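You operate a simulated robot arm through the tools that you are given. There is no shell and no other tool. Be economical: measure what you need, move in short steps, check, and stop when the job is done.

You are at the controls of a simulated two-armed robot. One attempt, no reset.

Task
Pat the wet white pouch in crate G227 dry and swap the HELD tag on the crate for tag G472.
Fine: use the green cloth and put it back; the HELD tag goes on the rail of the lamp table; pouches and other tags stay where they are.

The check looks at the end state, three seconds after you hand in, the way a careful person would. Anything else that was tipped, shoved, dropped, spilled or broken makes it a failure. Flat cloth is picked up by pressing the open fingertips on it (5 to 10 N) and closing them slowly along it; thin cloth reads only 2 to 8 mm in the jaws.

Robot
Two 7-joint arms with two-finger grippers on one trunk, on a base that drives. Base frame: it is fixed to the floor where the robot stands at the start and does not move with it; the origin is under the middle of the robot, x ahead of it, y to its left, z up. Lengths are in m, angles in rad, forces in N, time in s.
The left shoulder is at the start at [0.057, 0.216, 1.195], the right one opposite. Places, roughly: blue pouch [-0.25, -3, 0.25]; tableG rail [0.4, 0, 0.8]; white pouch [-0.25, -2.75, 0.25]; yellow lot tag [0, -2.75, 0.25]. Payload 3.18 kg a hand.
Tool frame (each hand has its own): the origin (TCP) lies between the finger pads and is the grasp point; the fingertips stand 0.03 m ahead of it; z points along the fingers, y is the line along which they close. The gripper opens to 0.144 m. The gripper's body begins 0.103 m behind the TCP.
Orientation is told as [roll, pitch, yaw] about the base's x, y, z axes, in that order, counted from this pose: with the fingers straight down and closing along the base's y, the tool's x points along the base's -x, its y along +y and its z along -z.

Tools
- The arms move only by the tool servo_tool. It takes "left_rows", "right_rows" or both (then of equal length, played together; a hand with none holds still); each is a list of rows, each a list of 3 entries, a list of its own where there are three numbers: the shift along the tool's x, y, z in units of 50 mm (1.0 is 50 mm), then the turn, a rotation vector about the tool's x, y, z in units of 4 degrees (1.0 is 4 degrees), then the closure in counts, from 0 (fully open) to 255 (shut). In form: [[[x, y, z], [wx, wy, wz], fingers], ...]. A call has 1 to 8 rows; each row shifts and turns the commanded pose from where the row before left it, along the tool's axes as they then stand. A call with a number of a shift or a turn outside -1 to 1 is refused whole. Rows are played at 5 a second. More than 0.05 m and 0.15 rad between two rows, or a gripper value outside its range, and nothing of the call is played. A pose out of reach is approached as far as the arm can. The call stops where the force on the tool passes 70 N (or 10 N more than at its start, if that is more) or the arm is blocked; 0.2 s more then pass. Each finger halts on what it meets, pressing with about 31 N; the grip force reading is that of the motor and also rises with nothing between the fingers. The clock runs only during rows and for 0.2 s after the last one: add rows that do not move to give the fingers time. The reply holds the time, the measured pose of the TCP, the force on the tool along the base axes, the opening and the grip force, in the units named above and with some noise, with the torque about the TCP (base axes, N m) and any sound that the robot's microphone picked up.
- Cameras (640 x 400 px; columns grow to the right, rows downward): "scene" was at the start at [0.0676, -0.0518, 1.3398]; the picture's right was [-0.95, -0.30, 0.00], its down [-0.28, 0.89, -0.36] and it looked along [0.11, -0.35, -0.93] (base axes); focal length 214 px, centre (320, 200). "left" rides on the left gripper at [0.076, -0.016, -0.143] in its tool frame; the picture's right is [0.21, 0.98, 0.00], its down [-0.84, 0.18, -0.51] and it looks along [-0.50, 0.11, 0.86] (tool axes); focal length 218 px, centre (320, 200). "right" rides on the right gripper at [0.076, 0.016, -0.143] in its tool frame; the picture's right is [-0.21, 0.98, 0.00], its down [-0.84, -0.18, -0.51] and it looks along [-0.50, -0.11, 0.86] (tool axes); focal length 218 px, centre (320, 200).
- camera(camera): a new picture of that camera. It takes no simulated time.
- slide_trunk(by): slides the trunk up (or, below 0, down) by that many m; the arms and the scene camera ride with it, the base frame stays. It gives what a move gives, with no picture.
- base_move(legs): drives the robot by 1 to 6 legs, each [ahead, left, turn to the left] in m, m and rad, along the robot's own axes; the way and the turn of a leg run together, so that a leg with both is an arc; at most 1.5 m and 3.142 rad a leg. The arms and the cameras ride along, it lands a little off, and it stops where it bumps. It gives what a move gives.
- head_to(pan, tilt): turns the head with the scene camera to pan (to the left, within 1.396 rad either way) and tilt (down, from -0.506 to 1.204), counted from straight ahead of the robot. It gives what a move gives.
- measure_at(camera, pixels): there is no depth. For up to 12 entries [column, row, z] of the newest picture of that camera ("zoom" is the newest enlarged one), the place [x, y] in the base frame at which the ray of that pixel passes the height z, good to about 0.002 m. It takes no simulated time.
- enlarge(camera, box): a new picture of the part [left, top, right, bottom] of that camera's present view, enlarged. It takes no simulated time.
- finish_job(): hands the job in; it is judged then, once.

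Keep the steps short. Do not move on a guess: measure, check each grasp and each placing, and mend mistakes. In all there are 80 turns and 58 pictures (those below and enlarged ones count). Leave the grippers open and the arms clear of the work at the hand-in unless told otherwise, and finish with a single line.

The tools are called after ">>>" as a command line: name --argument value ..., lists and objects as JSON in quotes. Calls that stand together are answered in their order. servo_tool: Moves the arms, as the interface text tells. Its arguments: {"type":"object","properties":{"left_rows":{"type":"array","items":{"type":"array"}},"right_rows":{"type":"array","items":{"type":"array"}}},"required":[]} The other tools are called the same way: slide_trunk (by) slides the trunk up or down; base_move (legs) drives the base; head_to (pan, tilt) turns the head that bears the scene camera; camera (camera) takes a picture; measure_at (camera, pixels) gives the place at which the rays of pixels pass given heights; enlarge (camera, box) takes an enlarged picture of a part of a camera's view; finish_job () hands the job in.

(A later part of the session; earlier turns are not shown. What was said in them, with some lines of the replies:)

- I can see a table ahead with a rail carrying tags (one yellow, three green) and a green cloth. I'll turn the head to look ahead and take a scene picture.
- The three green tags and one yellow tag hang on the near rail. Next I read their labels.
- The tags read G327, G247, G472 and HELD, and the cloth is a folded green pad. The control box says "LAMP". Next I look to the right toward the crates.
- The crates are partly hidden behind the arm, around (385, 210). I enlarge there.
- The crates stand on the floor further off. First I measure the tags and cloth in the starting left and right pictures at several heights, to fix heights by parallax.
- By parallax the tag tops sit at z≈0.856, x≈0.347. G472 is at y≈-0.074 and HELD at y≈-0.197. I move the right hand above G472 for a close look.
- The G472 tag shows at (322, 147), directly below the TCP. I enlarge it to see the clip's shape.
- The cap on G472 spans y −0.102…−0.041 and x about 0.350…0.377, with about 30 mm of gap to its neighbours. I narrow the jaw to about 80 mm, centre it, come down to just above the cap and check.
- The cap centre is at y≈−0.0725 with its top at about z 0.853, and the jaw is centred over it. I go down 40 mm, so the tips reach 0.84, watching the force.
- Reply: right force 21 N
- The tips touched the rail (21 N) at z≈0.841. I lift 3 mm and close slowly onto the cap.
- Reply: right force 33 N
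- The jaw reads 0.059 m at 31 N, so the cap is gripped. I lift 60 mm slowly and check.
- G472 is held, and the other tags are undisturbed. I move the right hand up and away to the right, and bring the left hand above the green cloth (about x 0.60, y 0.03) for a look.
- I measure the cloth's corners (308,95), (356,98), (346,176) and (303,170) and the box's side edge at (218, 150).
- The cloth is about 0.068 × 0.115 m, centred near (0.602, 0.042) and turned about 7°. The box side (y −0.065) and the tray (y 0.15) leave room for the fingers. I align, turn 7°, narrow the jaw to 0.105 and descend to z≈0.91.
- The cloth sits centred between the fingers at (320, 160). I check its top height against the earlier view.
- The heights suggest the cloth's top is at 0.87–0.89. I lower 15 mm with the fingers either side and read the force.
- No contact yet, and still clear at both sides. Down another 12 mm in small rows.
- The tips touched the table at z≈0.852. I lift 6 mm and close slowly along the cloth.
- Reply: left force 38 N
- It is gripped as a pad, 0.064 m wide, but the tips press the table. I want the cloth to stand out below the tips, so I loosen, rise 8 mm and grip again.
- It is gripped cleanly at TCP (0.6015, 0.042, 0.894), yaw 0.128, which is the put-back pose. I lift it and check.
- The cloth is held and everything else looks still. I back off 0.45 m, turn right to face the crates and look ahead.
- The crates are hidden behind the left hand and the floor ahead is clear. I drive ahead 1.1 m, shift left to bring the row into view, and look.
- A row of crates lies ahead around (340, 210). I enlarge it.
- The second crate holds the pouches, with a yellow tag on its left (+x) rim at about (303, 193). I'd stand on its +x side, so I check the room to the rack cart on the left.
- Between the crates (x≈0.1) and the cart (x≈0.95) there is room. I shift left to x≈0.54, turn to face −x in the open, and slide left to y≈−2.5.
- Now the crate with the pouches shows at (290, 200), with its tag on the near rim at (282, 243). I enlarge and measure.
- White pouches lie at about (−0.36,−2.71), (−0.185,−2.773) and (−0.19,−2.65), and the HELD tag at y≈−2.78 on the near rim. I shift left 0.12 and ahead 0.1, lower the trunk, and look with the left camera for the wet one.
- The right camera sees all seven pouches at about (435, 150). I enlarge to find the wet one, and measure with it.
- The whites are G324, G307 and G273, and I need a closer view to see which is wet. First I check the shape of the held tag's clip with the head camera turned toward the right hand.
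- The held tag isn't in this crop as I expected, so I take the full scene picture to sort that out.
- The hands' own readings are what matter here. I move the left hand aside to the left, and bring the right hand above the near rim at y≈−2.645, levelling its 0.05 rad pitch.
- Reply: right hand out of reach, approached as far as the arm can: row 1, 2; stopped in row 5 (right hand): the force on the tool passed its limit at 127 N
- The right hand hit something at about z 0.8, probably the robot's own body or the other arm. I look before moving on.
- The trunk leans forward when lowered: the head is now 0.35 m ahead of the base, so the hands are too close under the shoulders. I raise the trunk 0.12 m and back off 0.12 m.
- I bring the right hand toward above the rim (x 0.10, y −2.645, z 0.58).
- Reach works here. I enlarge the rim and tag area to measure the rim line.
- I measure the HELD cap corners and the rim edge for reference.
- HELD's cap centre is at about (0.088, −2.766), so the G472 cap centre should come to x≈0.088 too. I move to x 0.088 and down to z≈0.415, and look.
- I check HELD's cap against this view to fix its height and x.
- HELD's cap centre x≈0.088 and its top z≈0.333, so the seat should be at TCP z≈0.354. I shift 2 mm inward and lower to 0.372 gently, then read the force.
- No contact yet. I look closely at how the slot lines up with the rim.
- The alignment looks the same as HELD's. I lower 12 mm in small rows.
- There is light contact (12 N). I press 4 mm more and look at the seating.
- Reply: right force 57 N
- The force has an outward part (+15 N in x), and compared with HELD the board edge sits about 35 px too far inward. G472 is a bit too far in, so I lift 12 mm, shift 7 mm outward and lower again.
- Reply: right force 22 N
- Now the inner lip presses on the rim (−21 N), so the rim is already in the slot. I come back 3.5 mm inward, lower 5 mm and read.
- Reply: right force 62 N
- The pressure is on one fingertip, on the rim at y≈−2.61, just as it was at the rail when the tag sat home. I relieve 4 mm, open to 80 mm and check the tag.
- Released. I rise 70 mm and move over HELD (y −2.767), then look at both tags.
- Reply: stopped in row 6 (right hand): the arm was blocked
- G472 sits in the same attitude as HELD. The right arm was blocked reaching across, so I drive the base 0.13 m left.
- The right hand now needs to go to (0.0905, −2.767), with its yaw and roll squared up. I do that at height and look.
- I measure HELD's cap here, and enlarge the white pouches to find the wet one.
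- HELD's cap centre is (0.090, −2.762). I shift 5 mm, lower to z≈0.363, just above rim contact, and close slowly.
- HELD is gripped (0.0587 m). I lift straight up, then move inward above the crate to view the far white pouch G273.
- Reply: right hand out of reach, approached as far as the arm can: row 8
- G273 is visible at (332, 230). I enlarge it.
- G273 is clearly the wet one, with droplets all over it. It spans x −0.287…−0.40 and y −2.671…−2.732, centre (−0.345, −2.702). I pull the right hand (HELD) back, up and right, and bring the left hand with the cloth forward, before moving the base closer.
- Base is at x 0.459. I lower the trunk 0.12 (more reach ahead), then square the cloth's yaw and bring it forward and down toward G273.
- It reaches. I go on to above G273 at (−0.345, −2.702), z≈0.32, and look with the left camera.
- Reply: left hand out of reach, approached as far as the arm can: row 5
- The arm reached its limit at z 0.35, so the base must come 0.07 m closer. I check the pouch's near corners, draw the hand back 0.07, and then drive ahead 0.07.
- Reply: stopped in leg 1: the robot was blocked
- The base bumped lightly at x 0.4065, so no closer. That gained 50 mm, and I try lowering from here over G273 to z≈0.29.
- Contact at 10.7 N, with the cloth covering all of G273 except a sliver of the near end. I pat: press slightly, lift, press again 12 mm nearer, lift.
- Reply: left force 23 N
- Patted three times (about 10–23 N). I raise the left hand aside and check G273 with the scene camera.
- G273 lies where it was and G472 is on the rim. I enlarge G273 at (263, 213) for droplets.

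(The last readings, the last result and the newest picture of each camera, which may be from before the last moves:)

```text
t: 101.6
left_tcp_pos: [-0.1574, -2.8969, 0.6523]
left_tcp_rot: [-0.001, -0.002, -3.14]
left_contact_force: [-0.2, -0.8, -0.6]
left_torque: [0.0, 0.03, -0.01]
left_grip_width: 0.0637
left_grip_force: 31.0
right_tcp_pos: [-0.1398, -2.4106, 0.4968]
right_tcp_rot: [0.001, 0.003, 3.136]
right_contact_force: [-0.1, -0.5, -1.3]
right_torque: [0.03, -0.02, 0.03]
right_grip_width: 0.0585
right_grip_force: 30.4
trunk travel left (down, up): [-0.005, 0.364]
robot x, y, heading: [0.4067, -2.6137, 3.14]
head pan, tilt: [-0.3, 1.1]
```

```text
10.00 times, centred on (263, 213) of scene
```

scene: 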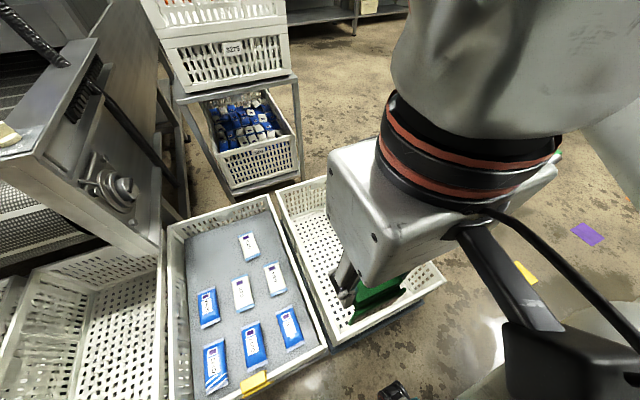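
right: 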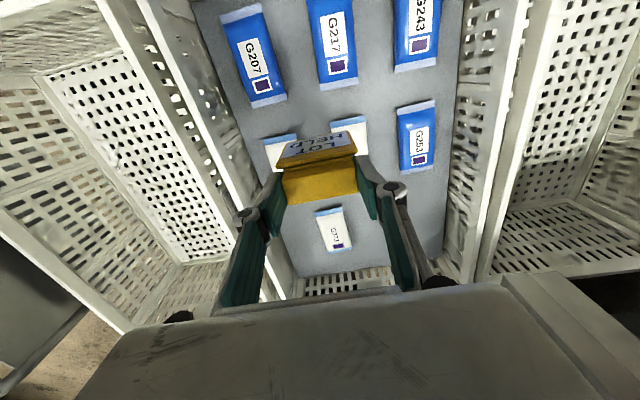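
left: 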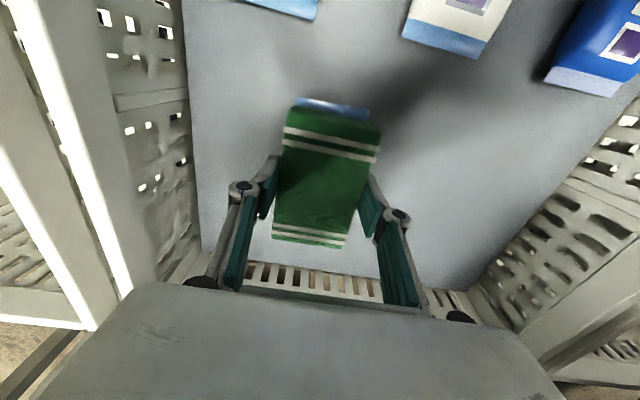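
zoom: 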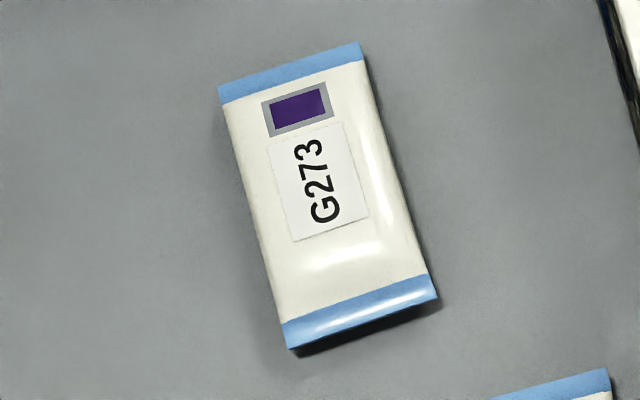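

G273 is dry: no droplets remain. I back off 0.2 m, raise the trunk, and draw both hands up and in for the drive.

>>> base_move --legs '[[-0.2, 0, 0]]'

>>> slide_trunk --by 0.275

>>> servo_tool --left_rows '[[[0.3, -0.45, -0.33], [0, 0, 0], 180], [[0.3, -0.45, -0.33], [0, 0, 0], 180], [[0.3, -0.45, -0.33], [0, 0, 0], 180], [[0.3, -0.45, -0.33], [0, 0, 0], 180], [[0.3, -0.45, -0.33], [0, 0, 0], 180], [[0.3, -0.45, -0.33], [0, 0, 0], 180], [[0.3, -0.45, -0.33], [0, 0, 0], 180], [[0.3, -0.45, -0.33], [0, 0, 0], 180]]' --right_rows '[[[0.36, -0.1, -0.7], [0, 0, 0], 185], [[0.36, -0.1, -0.7], [0, 0, 0], 185], [[0.36, -0.1, -0.7], [0, 0, 0], 185], [[0.36, -0.1, -0.7], [0, 0, 0], 185], [[0.36, -0.1, -0.7], [0, 0, 0], 185], [[0.36, -0.1, -0.7], [0, 0, 0], 185], [[0.36, -0.1, -0.7], [0, 0, 0], 185], [[0.36, -0.1, -0.7], [0, 0, 0], 185]]'

```text
t: 103.2
left_tcp_pos: [0.0408, -2.8956, 0.6519]
left_tcp_rot: [-0.002, -0.002, 3.141]
left_contact_force: [0.2, -0.2, -0.4]
left_torque: [0.01, 0.01, 0.01]
left_grip_width: 0.0638
left_grip_force: 31.1
right_tcp_pos: [0.06, -2.4098, 0.4963]
right_tcp_rot: [-0.001, 0.001, 3.132]
right_contact_force: [0.7, 0.6, -0.1]
right_torque: [-0.03, 0.01, 0.01]
right_grip_width: 0.059
right_grip_force: 31.2
trunk travel left (down, up): [-0.005, 0.364]
robot x, y, heading: [0.6048, -2.6122, 3.134]
head pan, tilt: [-0.3, 1.1]
```

```text
t: 106.0
left_tcp_pos: [0.0395, -2.8959, 0.9243]
left_tcp_rot: [-0.002, -0.001, 3.141]
left_contact_force: [0.3, -0.9, -0.8]
left_torque: [-0.03, -0.02, 0.0]
left_grip_width: 0.0638
left_grip_force: 31.1
right_tcp_pos: [0.0595, -2.4107, 0.7702]
right_tcp_rot: [0.002, 0.002, 3.133]
right_contact_force: [-0.6, -0.5, -0.3]
right_torque: [-0.03, 0.01, -0.02]
right_grip_width: 0.0587
right_grip_force: 31.3
trunk travel left (down, up): [-0.28, 0.089]
robot x, y, heading: [0.6047, -2.6146, 3.138]
head pan, tilt: [-0.3, 1.1]
```

```text
t: 107.8
left_tcp_pos: [0.165, -2.7144, 1.0579]
left_tcp_rot: [0.0, -0.002, 3.14]
left_contact_force: [0.3, -0.3, -0.9]
left_torque: [-0.02, -0.02, -0.02]
left_grip_width: 0.0639
left_grip_force: 30.4
right_tcp_pos: [0.2048, -2.3707, 1.0549]
right_tcp_rot: [0.001, 0.002, 3.133]
right_contact_force: [-0.8, 0.3, -1.1]
right_torque: [-0.02, 0.02, 0.02]
right_grip_width: 0.0584
right_grip_force: 31.2
trunk travel left (down, up): [-0.28, 0.089]
robot x, y, heading: [0.606, -2.6151, 3.135]
head pan, tilt: [-0.3, 1.1]
```

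I drive back along the known way: right 1.5, turn, right 1.05, back 1.1, and turn to face the table.

>>> base_move --legs '[[0, -1.5, 0], [0, 0, 1.577], [0, -1.05, 0], [-1.1, 0, 0], [0, 0, 1.571]]'

>>> head_to --pan 0 --tilt 0.8

```text
t: 143.2
left_tcp_pos: [-0.0418, 0.0957, 1.0556]
left_tcp_rot: [-0.001, -0.002, 0.042]
left_contact_force: [0.1, 1.3, -0.1]
left_torque: [-0.02, 0.01, 0.01]
left_grip_width: 0.0638
left_grip_force: 30.9
right_tcp_pos: [-0.0668, -0.2495, 1.0532]
right_tcp_rot: [0.0, 0.0, 0.034]
right_contact_force: [0.2, -0.5, -0.4]
right_torque: [0.04, 0.04, 0.04]
right_grip_width: 0.0586
right_grip_force: 31.5
trunk travel left (down, up): [-0.28, 0.089]
robot x, y, heading: [-0.4797, -0.0277, 0.038]
head pan, tilt: [-0.3, 1.1]
```

```text
t: 144.0
left_tcp_pos: [-0.0416, 0.0952, 1.057]
left_tcp_rot: [-0.002, -0.001, 0.044]
left_contact_force: [0.7, 0.2, -0.3]
left_torque: [-0.01, 0.0, 0.0]
left_grip_width: 0.0637
left_grip_force: 30.7
right_tcp_pos: [-0.0665, -0.2494, 1.0539]
right_tcp_rot: [-0.001, 0.001, 0.035]
right_contact_force: [-0.2, -0.4, -0.6]
right_torque: [-0.02, 0.01, -0.01]
right_grip_width: 0.0584
right_grip_force: 31.1
trunk travel left (down, up): [-0.28, 0.089]
robot x, y, heading: [-0.4756, -0.0261, 0.039]
head pan, tilt: [0.0, 0.799]
```

Nearly there. I straighten and drive 0.45 m ahead to the table.

>>> base_move --legs '[[0, 0, -0.039], [0.45, 0.026, 0]]'

```text
t: 147.0
left_tcp_pos: [0.4021, 0.0993, 1.0559]
left_tcp_rot: [-0.003, -0.001, 0.0]
left_contact_force: [0.4, -0.1, -0.9]
left_torque: [0.01, -0.01, 0.02]
left_grip_width: 0.0636
left_grip_force: 31.1
right_tcp_pos: [0.3611, -0.2435, 1.0538]
right_tcp_rot: [-0.001, 0.002, -0.01]
right_contact_force: [-0.3, -0.1, -0.2]
right_torque: [-0.02, 0.0, 0.02]
right_grip_width: 0.0586
right_grip_force: 30.8
trunk travel left (down, up): [-0.28, 0.089]
robot x, y, heading: [-0.0404, 0.0015, -0.003]
head pan, tilt: [0.0, 0.799]
```

I bring HELD over the empty rail spot (0.362, −0.073) at z≈0.93, with the left hand moving aside, and look.

>>> servo_tool --left_rows '[[[0, 0.6, 0], [0, 0, 0], 180], [[0, 0.6, 0], [0, 0, 0], 180], [[0, 0.6, 0], [0, 0, 0], 180], [[0, 0.6, 0], [0, 0, 0], 180], [[0, 0, 0], [0, 0, 0], 180], [[0, 0, 0], [0, 0, 0], 180]]' --right_rows '[[[0, 0.4, 0.4], [0, 0, -0.14], 185], [[0, 0.75, 0.5], [0, 0, 0], 185], [[0, 0.75, 0.5], [0, 0, 0], 185], [[0, 0.75, 0.5], [0, 0, 0], 185], [[0, 0.75, 0.5], [0, 0, 0], 185], [[0, 0, 0], [0, 0, 0], 185]]'

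>>> camera --camera "right"

```text
t: 148.4
left_tcp_pos: [0.4009, 0.2188, 1.0597]
left_tcp_rot: [-0.002, -0.002, -0.001]
left_contact_force: [-0.1, -0.4, -0.9]
left_torque: [-0.05, 0.0, -0.01]
left_grip_width: 0.0638
left_grip_force: 30.8
right_tcp_pos: [0.3597, -0.0722, 0.9368]
right_tcp_rot: [0.004, -0.004, -0.001]
right_contact_force: [3.1, -11.0, 47.7]
right_torque: [0.12, 0.38, 0.05]
right_grip_width: 0.0592
right_grip_force: 31.0
trunk travel left (down, up): [-0.28, 0.089]
robot x, y, heading: [-0.0391, 0.0002, -0.007]
head pan, tilt: [0.0, 0.799]
```

```text
7 pictures are left
```

right: 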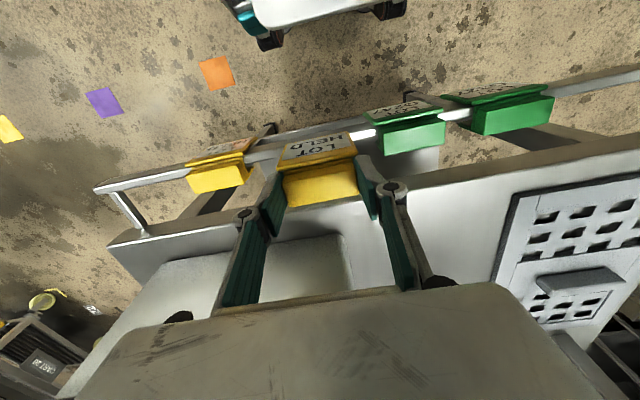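

The force is 48 N upward already at z 0.937: the tag's lower edge is standing on the rail. I lift 30 mm at once and look closely at how HELD sits in the fingers.

>>> servo_tool --right_rows '[[[0, 0, -0.4], [0, 0, 0], 185], [[0, 0, -0.2], [0, 0, 0], 185], [[0, 0, 0], [0, 0, 0], 185]]'

>>> enlarge --camera "right" --box '[200, 90, 440, 240]'

```text
t: 149.2
left_tcp_pos: [0.4015, 0.2203, 1.0576]
left_tcp_rot: [-0.002, -0.004, 0.0]
left_contact_force: [-0.2, -1.2, 0.2]
left_torque: [-0.01, 0.02, -0.03]
left_grip_width: 0.0638
left_grip_force: 31.2
right_tcp_pos: [0.3604, -0.0718, 0.962]
right_tcp_rot: [-0.001, 0.002, 0.003]
right_contact_force: [0.4, -0.5, 0.3]
right_torque: [-0.04, -0.01, -0.03]
right_grip_width: 0.0593
right_grip_force: 31.0
trunk travel left (down, up): [-0.28, 0.089]
robot x, y, heading: [-0.0423, -0.0035, -0.009]
head pan, tilt: [0.0, 0.799]
```

```text
2.67 times, centred on (320, 165) of right
```

zoom: 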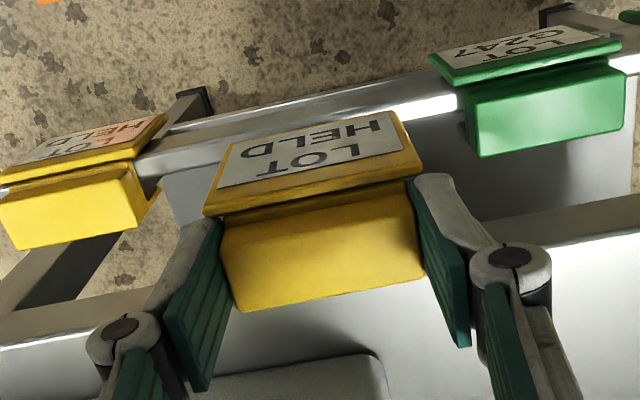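

HELD sits about 5 mm further forward in the jaw than G472 did, with no tilt. I re-measure the neighbours on the rail and the held tag from this picture.

>>> measure_at --camera "zoom" --pixels '[[467, 100, 0.853], [622, 68, 0.853], [478, 155, 0.853], [2, 200, 0.853], [130, 165, 0.853], [20, 248, 0.853], [420, 97, 0.841], [420, 117, 0.841], [400, 112, 0.89], [232, 145, 0.89], [220, 228, 0.94], [415, 190, 0.94]]'

```text
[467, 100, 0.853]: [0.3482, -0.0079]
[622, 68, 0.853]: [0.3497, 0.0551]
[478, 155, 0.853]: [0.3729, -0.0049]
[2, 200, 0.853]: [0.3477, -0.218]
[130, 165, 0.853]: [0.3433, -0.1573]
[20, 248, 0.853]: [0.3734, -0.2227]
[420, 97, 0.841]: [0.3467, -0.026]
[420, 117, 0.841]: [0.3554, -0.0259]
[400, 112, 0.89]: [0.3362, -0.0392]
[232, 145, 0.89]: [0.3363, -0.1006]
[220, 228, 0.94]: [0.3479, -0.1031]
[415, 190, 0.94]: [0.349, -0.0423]
```

The held cap lines up with the neighbours (near edge 0.3485 against 0.348) within a couple of mm, so the board's lower edge just caught the rail's front. I shift 3 mm toward the robot and lower to 0.925 gently.

>>> servo_tool --right_rows '[[[0.06, 0, 0], [0, 0, 0], 185], [[0, 0, 0.25], [0, 0, 0], 185], [[0, 0, 0.25], [0, 0, 0], 185], [[0, 0, 0.2], [0, 0, 0], 185], [[0, 0, 0], [0, 0, 0], 185]]'

```text
t: 150.4
left_tcp_pos: [0.4016, 0.2192, 1.0579]
left_tcp_rot: [-0.002, -0.001, -0.001]
left_contact_force: [0.0, -0.4, -1.2]
left_torque: [0.03, -0.03, 0.0]
left_grip_width: 0.064
left_grip_force: 31.0
right_tcp_pos: [0.3584, -0.0736, 0.9283]
right_tcp_rot: [0.001, 0.001, -0.001]
right_contact_force: [0.0, 0.3, -0.7]
right_torque: [-0.03, -0.01, 0.0]
right_grip_width: 0.0589
right_grip_force: 31.0
trunk travel left (down, up): [-0.28, 0.089]
robot x, y, heading: [-0.0401, -0.0004, -0.002]
head pan, tilt: [0.0, 0.799]
```

No contact at 0.928 now. I continue down to about 0.882.

>>> servo_tool --right_rows '[[[0, 0, 0.3], [0, 0, 0], 185], [[0, 0, 0.3], [0, 0, 0], 185], [[0, 0, 0.3], [0, 0, 0], 185], [[0, 0, 0], [0, 0, 0], 185]]'

```text
t: 151.4
left_tcp_pos: [0.4009, 0.2195, 1.0566]
left_tcp_rot: [-0.002, -0.003, 0.001]
left_contact_force: [0.9, 0.8, -0.4]
left_torque: [-0.03, -0.02, -0.02]
left_grip_width: 0.0638
left_grip_force: 30.9
right_tcp_pos: [0.3571, -0.0726, 0.8828]
right_tcp_rot: [-0.001, 0.001, 0.0]
right_contact_force: [-1.0, -0.3, -0.3]
right_torque: [-0.02, 0.02, -0.01]
right_grip_width: 0.0592
right_grip_force: 31.1
trunk travel left (down, up): [-0.28, 0.089]
robot x, y, heading: [-0.0443, -0.0002, -0.005]
head pan, tilt: [0.0, 0.799]
```

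Still free. I lower 8 mm to the seat and look before letting go.

>>> servo_tool --right_rows '[[[0, 0, 0.09], [0, 0, 0], 185], [[0, 0, 0.08], [0, 0, 0], 185], [[0, 0, 0], [0, 0, 0], 185]]'

>>> enlarge --camera "right" --box '[200, 90, 440, 240]'

```text
t: 152.2
left_tcp_pos: [0.3989, 0.2172, 1.0602]
left_tcp_rot: [0.0, -0.004, 0.002]
left_contact_force: [0.0, 0.0, -0.7]
left_torque: [0.02, -0.02, 0.01]
left_grip_width: 0.0639
left_grip_force: 30.9
right_tcp_pos: [0.3566, -0.0716, 0.8772]
right_tcp_rot: [0.0, -0.001, 0.001]
right_contact_force: [-1.2, -4.7, 26.5]
right_torque: [-0.2, 0.16, -0.05]
right_grip_width: 0.0594
right_grip_force: 31.4
trunk travel left (down, up): [-0.28, 0.089]
robot x, y, heading: [-0.0432, -0.0033, -0.006]
head pan, tilt: [0.0, 0.799]
```

```text
2.67 times, centred on (320, 165) of right
```

zoom: 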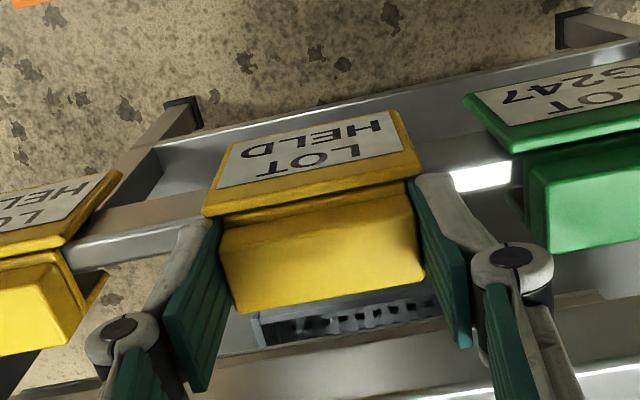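

HELD sits home on the rail (26 N at z 0.877, level with its neighbours). I release, lift clear, drive 0.04 m ahead, move the right hand off to the right and bring the cloth to above its place, turning it to its old yaw.

>>> servo_tool --right_rows '[[[0, 0, -0.06], [0, 0, 0], 185], [[0, 0, 0], [0, 0, 0], 150], [[0, 0, 0], [0, 0, 0], 130], [[0, 0, 0], [0, 0, 0], 113], [[0, 0, 0], [0, 0, 0], 113], [[0, 0, -0.5], [0, 0, 0], 113], [[0, 0, -0.9], [0, 0, 0], 113], [[0, 0, -0.9], [0, 0, 0], 113]]'

>>> base_move --legs '[[0.04, 0, 0.005]]'

>>> servo_tool --left_rows '[[[0, 0, 0], [0, 0, -0.92], 180], [[0, 0, 0], [0, 0, -0.92], 180], [[-0.454, -0.65, 0], [0, 0, 0], 180], [[-0.454, -0.65, 0], [0, 0, 0], 180], [[-0.454, -0.65, 0], [0, 0, 0], 180], [[-0.454, -0.65, 0], [0, 0, 0], 180], [[-0.454, -0.65, 0], [0, 0, 0], 180], [[-0.454, -0.65, 0], [0, 0, 0], 180]]' --right_rows '[[[0, -0.8, -0.4], [0, 0, 0], 113], [[0, -0.8, -0.4], [0, 0, 0], 113], [[0, -0.8, -0.4], [0, 0, 0], 113], [[0, -0.8, -0.4], [0, 0, 0], 113], [[0, -0.8, -0.2], [0, 0, 0], 60], [[0, 0, 0], [0, 0, 0], 0], [[0, 0, 0], [0, 0, 0], 0], [[0, 0, 0], [0, 0, 0], 0]]'

>>> camera --camera "left"

```text
t: 154.0
left_tcp_pos: [0.4015, 0.2196, 1.0594]
left_tcp_rot: [-0.003, -0.001, 0.001]
left_contact_force: [-0.3, 0.3, -0.4]
left_torque: [0.03, 0.02, 0.0]
left_grip_width: 0.0637
left_grip_force: 31.1
right_tcp_pos: [0.3565, -0.0723, 0.9959]
right_tcp_rot: [-0.001, 0.004, 0.0]
right_contact_force: [-0.1, 0.0, 0.3]
right_torque: [-0.01, 0.02, -0.01]
right_grip_width: 0.08
right_grip_force: 0.1
trunk travel left (down, up): [-0.28, 0.089]
robot x, y, heading: [-0.0433, -0.0018, -0.007]
head pan, tilt: [0.0, 0.799]
```

```text
t: 154.9
left_tcp_pos: [0.4415, 0.2201, 1.0572]
left_tcp_rot: [-0.002, 0.0, 0.003]
left_contact_force: [1.0, 1.4, -0.2]
left_torque: [0.0, 0.1, -0.03]
left_grip_width: 0.0639
left_grip_force: 31.1
right_tcp_pos: [0.3993, -0.0709, 0.9948]
right_tcp_rot: [0.001, 0.003, 0.005]
right_contact_force: [1.0, -0.3, -1.2]
right_torque: [0.03, 0.07, 0.02]
right_grip_width: 0.0804
right_grip_force: 0.1
trunk travel left (down, up): [-0.28, 0.089]
robot x, y, heading: [-0.0026, -0.0016, -0.004]
head pan, tilt: [0.0, 0.799]
```

```text
t: 156.7
left_tcp_pos: [0.6018, 0.0432, 1.0586]
left_tcp_rot: [-0.002, 0.001, 0.132]
left_contact_force: [0.6, 0.3, -0.2]
left_torque: [0.04, 0.02, 0.0]
left_grip_width: 0.064
left_grip_force: 31.1
right_tcp_pos: [0.4011, -0.2731, 1.0842]
right_tcp_rot: [-0.001, 0.004, 0.004]
right_contact_force: [-0.6, 0.1, 1.0]
right_torque: [0.02, 0.02, 0.01]
right_grip_width: 0.1439
right_grip_force: 0.2
trunk travel left (down, up): [-0.28, 0.089]
robot x, y, heading: [0.0, 0.0029, -0.005]
head pan, tilt: [0.0, 0.799]
```

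```text
4 pictures are left
```

left: 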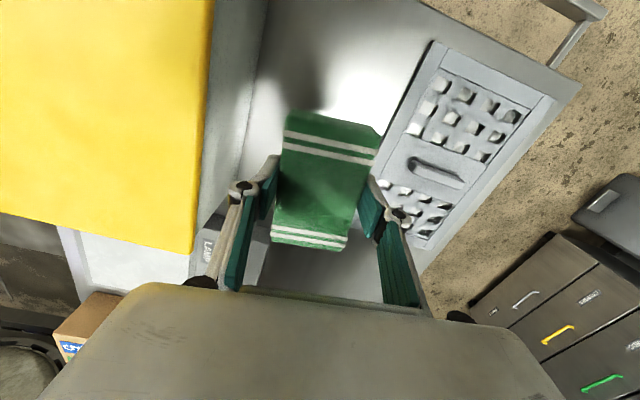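

The cloth is exactly above its place, which is clear. I lower to z≈0.895.

>>> servo_tool --left_rows '[[[0, 0, 0.75], [0, 0, 0], 180], [[0, 0, 0.75], [0, 0, 0], 180], [[0, 0, 0.75], [0, 0, 0], 180], [[0, 0, 0.6], [0, 0, 0], 180], [[0, 0, 0.3], [0, 0, 0], 180], [[0, 0, 0.12], [0, 0, 0], 180], [[0, 0, 0], [0, 0, 0], 180]]'

```text
t: 158.3
left_tcp_pos: [0.6014, 0.0451, 0.8961]
left_tcp_rot: [-0.002, -0.003, 0.133]
left_contact_force: [0.9, 0.3, -0.6]
left_torque: [0.02, 0.01, 0.0]
left_grip_width: 0.0637
left_grip_force: 30.6
right_tcp_pos: [0.401, -0.2714, 1.0841]
right_tcp_rot: [-0.001, 0.002, 0.004]
right_contact_force: [-0.3, 0.7, -0.5]
right_torque: [0.04, 0.0, 0.0]
right_grip_width: 0.144
right_grip_force: 0.0
trunk travel left (down, up): [-0.28, 0.089]
robot x, y, heading: [-0.0033, -0.0007, -0.006]
head pan, tilt: [0.0, 0.799]
```

I go 2 mm further, open, rise clear, and then look.

>>> servo_tool --left_rows '[[[0, 0, 0.04], [0, 0, 0], 180], [[0, 0, 0], [0, 0, 0], 140], [[0, 0, 0], [0, 0, 0], 110], [[0, 0, 0], [0, 0, 0], 80], [[0, 0, 0], [0, 0, 0], 70], [[0, 0, -0.5], [0, 0, 0], 70], [[0, 0, -0.9], [0, 0, 0], 70], [[0, 0, -0.9], [0, 0, 0], 70]]'

>>> servo_tool --left_rows '[[[0, 0, -0.9], [0, 0, 0], 40], [[0.5, 0, -0.7], [0, 0, 0], 0], [[0.8, 0.4, -0.3], [0, 0, 0], 0], [[0.8, 0.4, 0], [0, 0, 0], 0], [[0.8, 0.4, 0], [0, 0, 0], 0], [[0.8, 0.4, 0], [0, 0, 0], 0], [[0, 0, 0], [0, 0, 0], 0]]'

>>> camera --camera "scene"

>>> enlarge --camera "scene" --box '[220, 180, 420, 305]'

```text
t: 160.1
left_tcp_pos: [0.6009, 0.0435, 1.0088]
left_tcp_rot: [-0.003, 0.001, 0.131]
left_contact_force: [-0.6, 0.5, -1.0]
left_torque: [0.01, -0.06, 0.03]
left_grip_width: 0.1044
left_grip_force: 0.1
right_tcp_pos: [0.4004, -0.2723, 1.0847]
right_tcp_rot: [-0.002, 0.003, 0.004]
right_contact_force: [-0.7, 0.4, -0.3]
right_torque: [0.0, -0.02, -0.01]
right_grip_width: 0.144
right_grip_force: 0.1
trunk travel left (down, up): [-0.28, 0.089]
robot x, y, heading: [-0.0019, -0.0036, -0.003]
head pan, tilt: [0.0, 0.799]
```

```text
t: 161.7
left_tcp_pos: [0.4045, 0.1007, 1.1012]
left_tcp_rot: [-0.003, -0.001, 0.133]
left_contact_force: [0.6, -0.4, -0.7]
left_torque: [0.03, 0.05, 0.01]
left_grip_width: 0.1439
left_grip_force: 0.2
right_tcp_pos: [0.4002, -0.2737, 1.0841]
right_tcp_rot: [-0.001, 0.003, 0.004]
right_contact_force: [-0.6, -0.4, -0.4]
right_torque: [-0.03, 0.0, 0.0]
right_grip_width: 0.1439
right_grip_force: 0.0
trunk travel left (down, up): [-0.28, 0.089]
robot x, y, heading: [-0.0043, -0.0011, -0.009]
head pan, tilt: [0.0, 0.799]
```

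```text
3 pictures are left
```

scene: 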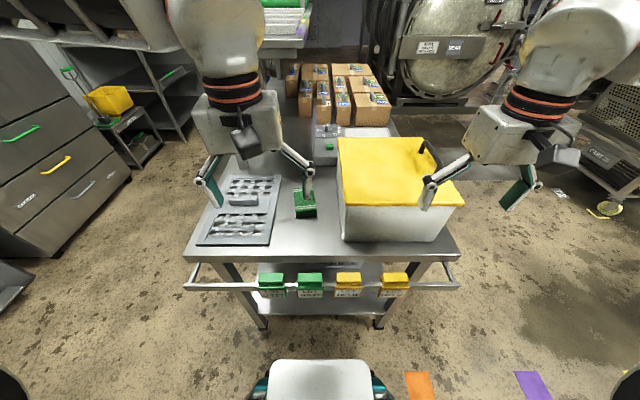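

```text
3.20 times, centred on (320, 242) of scene
```

zoom: 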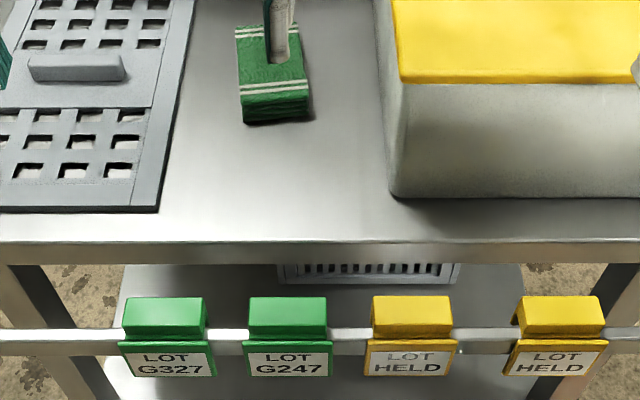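

HELD hangs straight on the lamp-table rail and the cloth lies back in its place. At the last crate view, G472 was on the rim and G273 was dry. Both grippers are open and clear, so I hand in.

>>> finish_job

```text
The job is handed in.
```

Pouch G273, the wet white one in the crate, is patted dry; G472 has replaced HELD on the crate, HELD hangs on the lamp-table rail and the green cloth is back in its place; two caveats are that I never saw the G227 label (I went by the HELD tag and the pouches) and the base bumped something once beside the crate, with nothing visibly moved.
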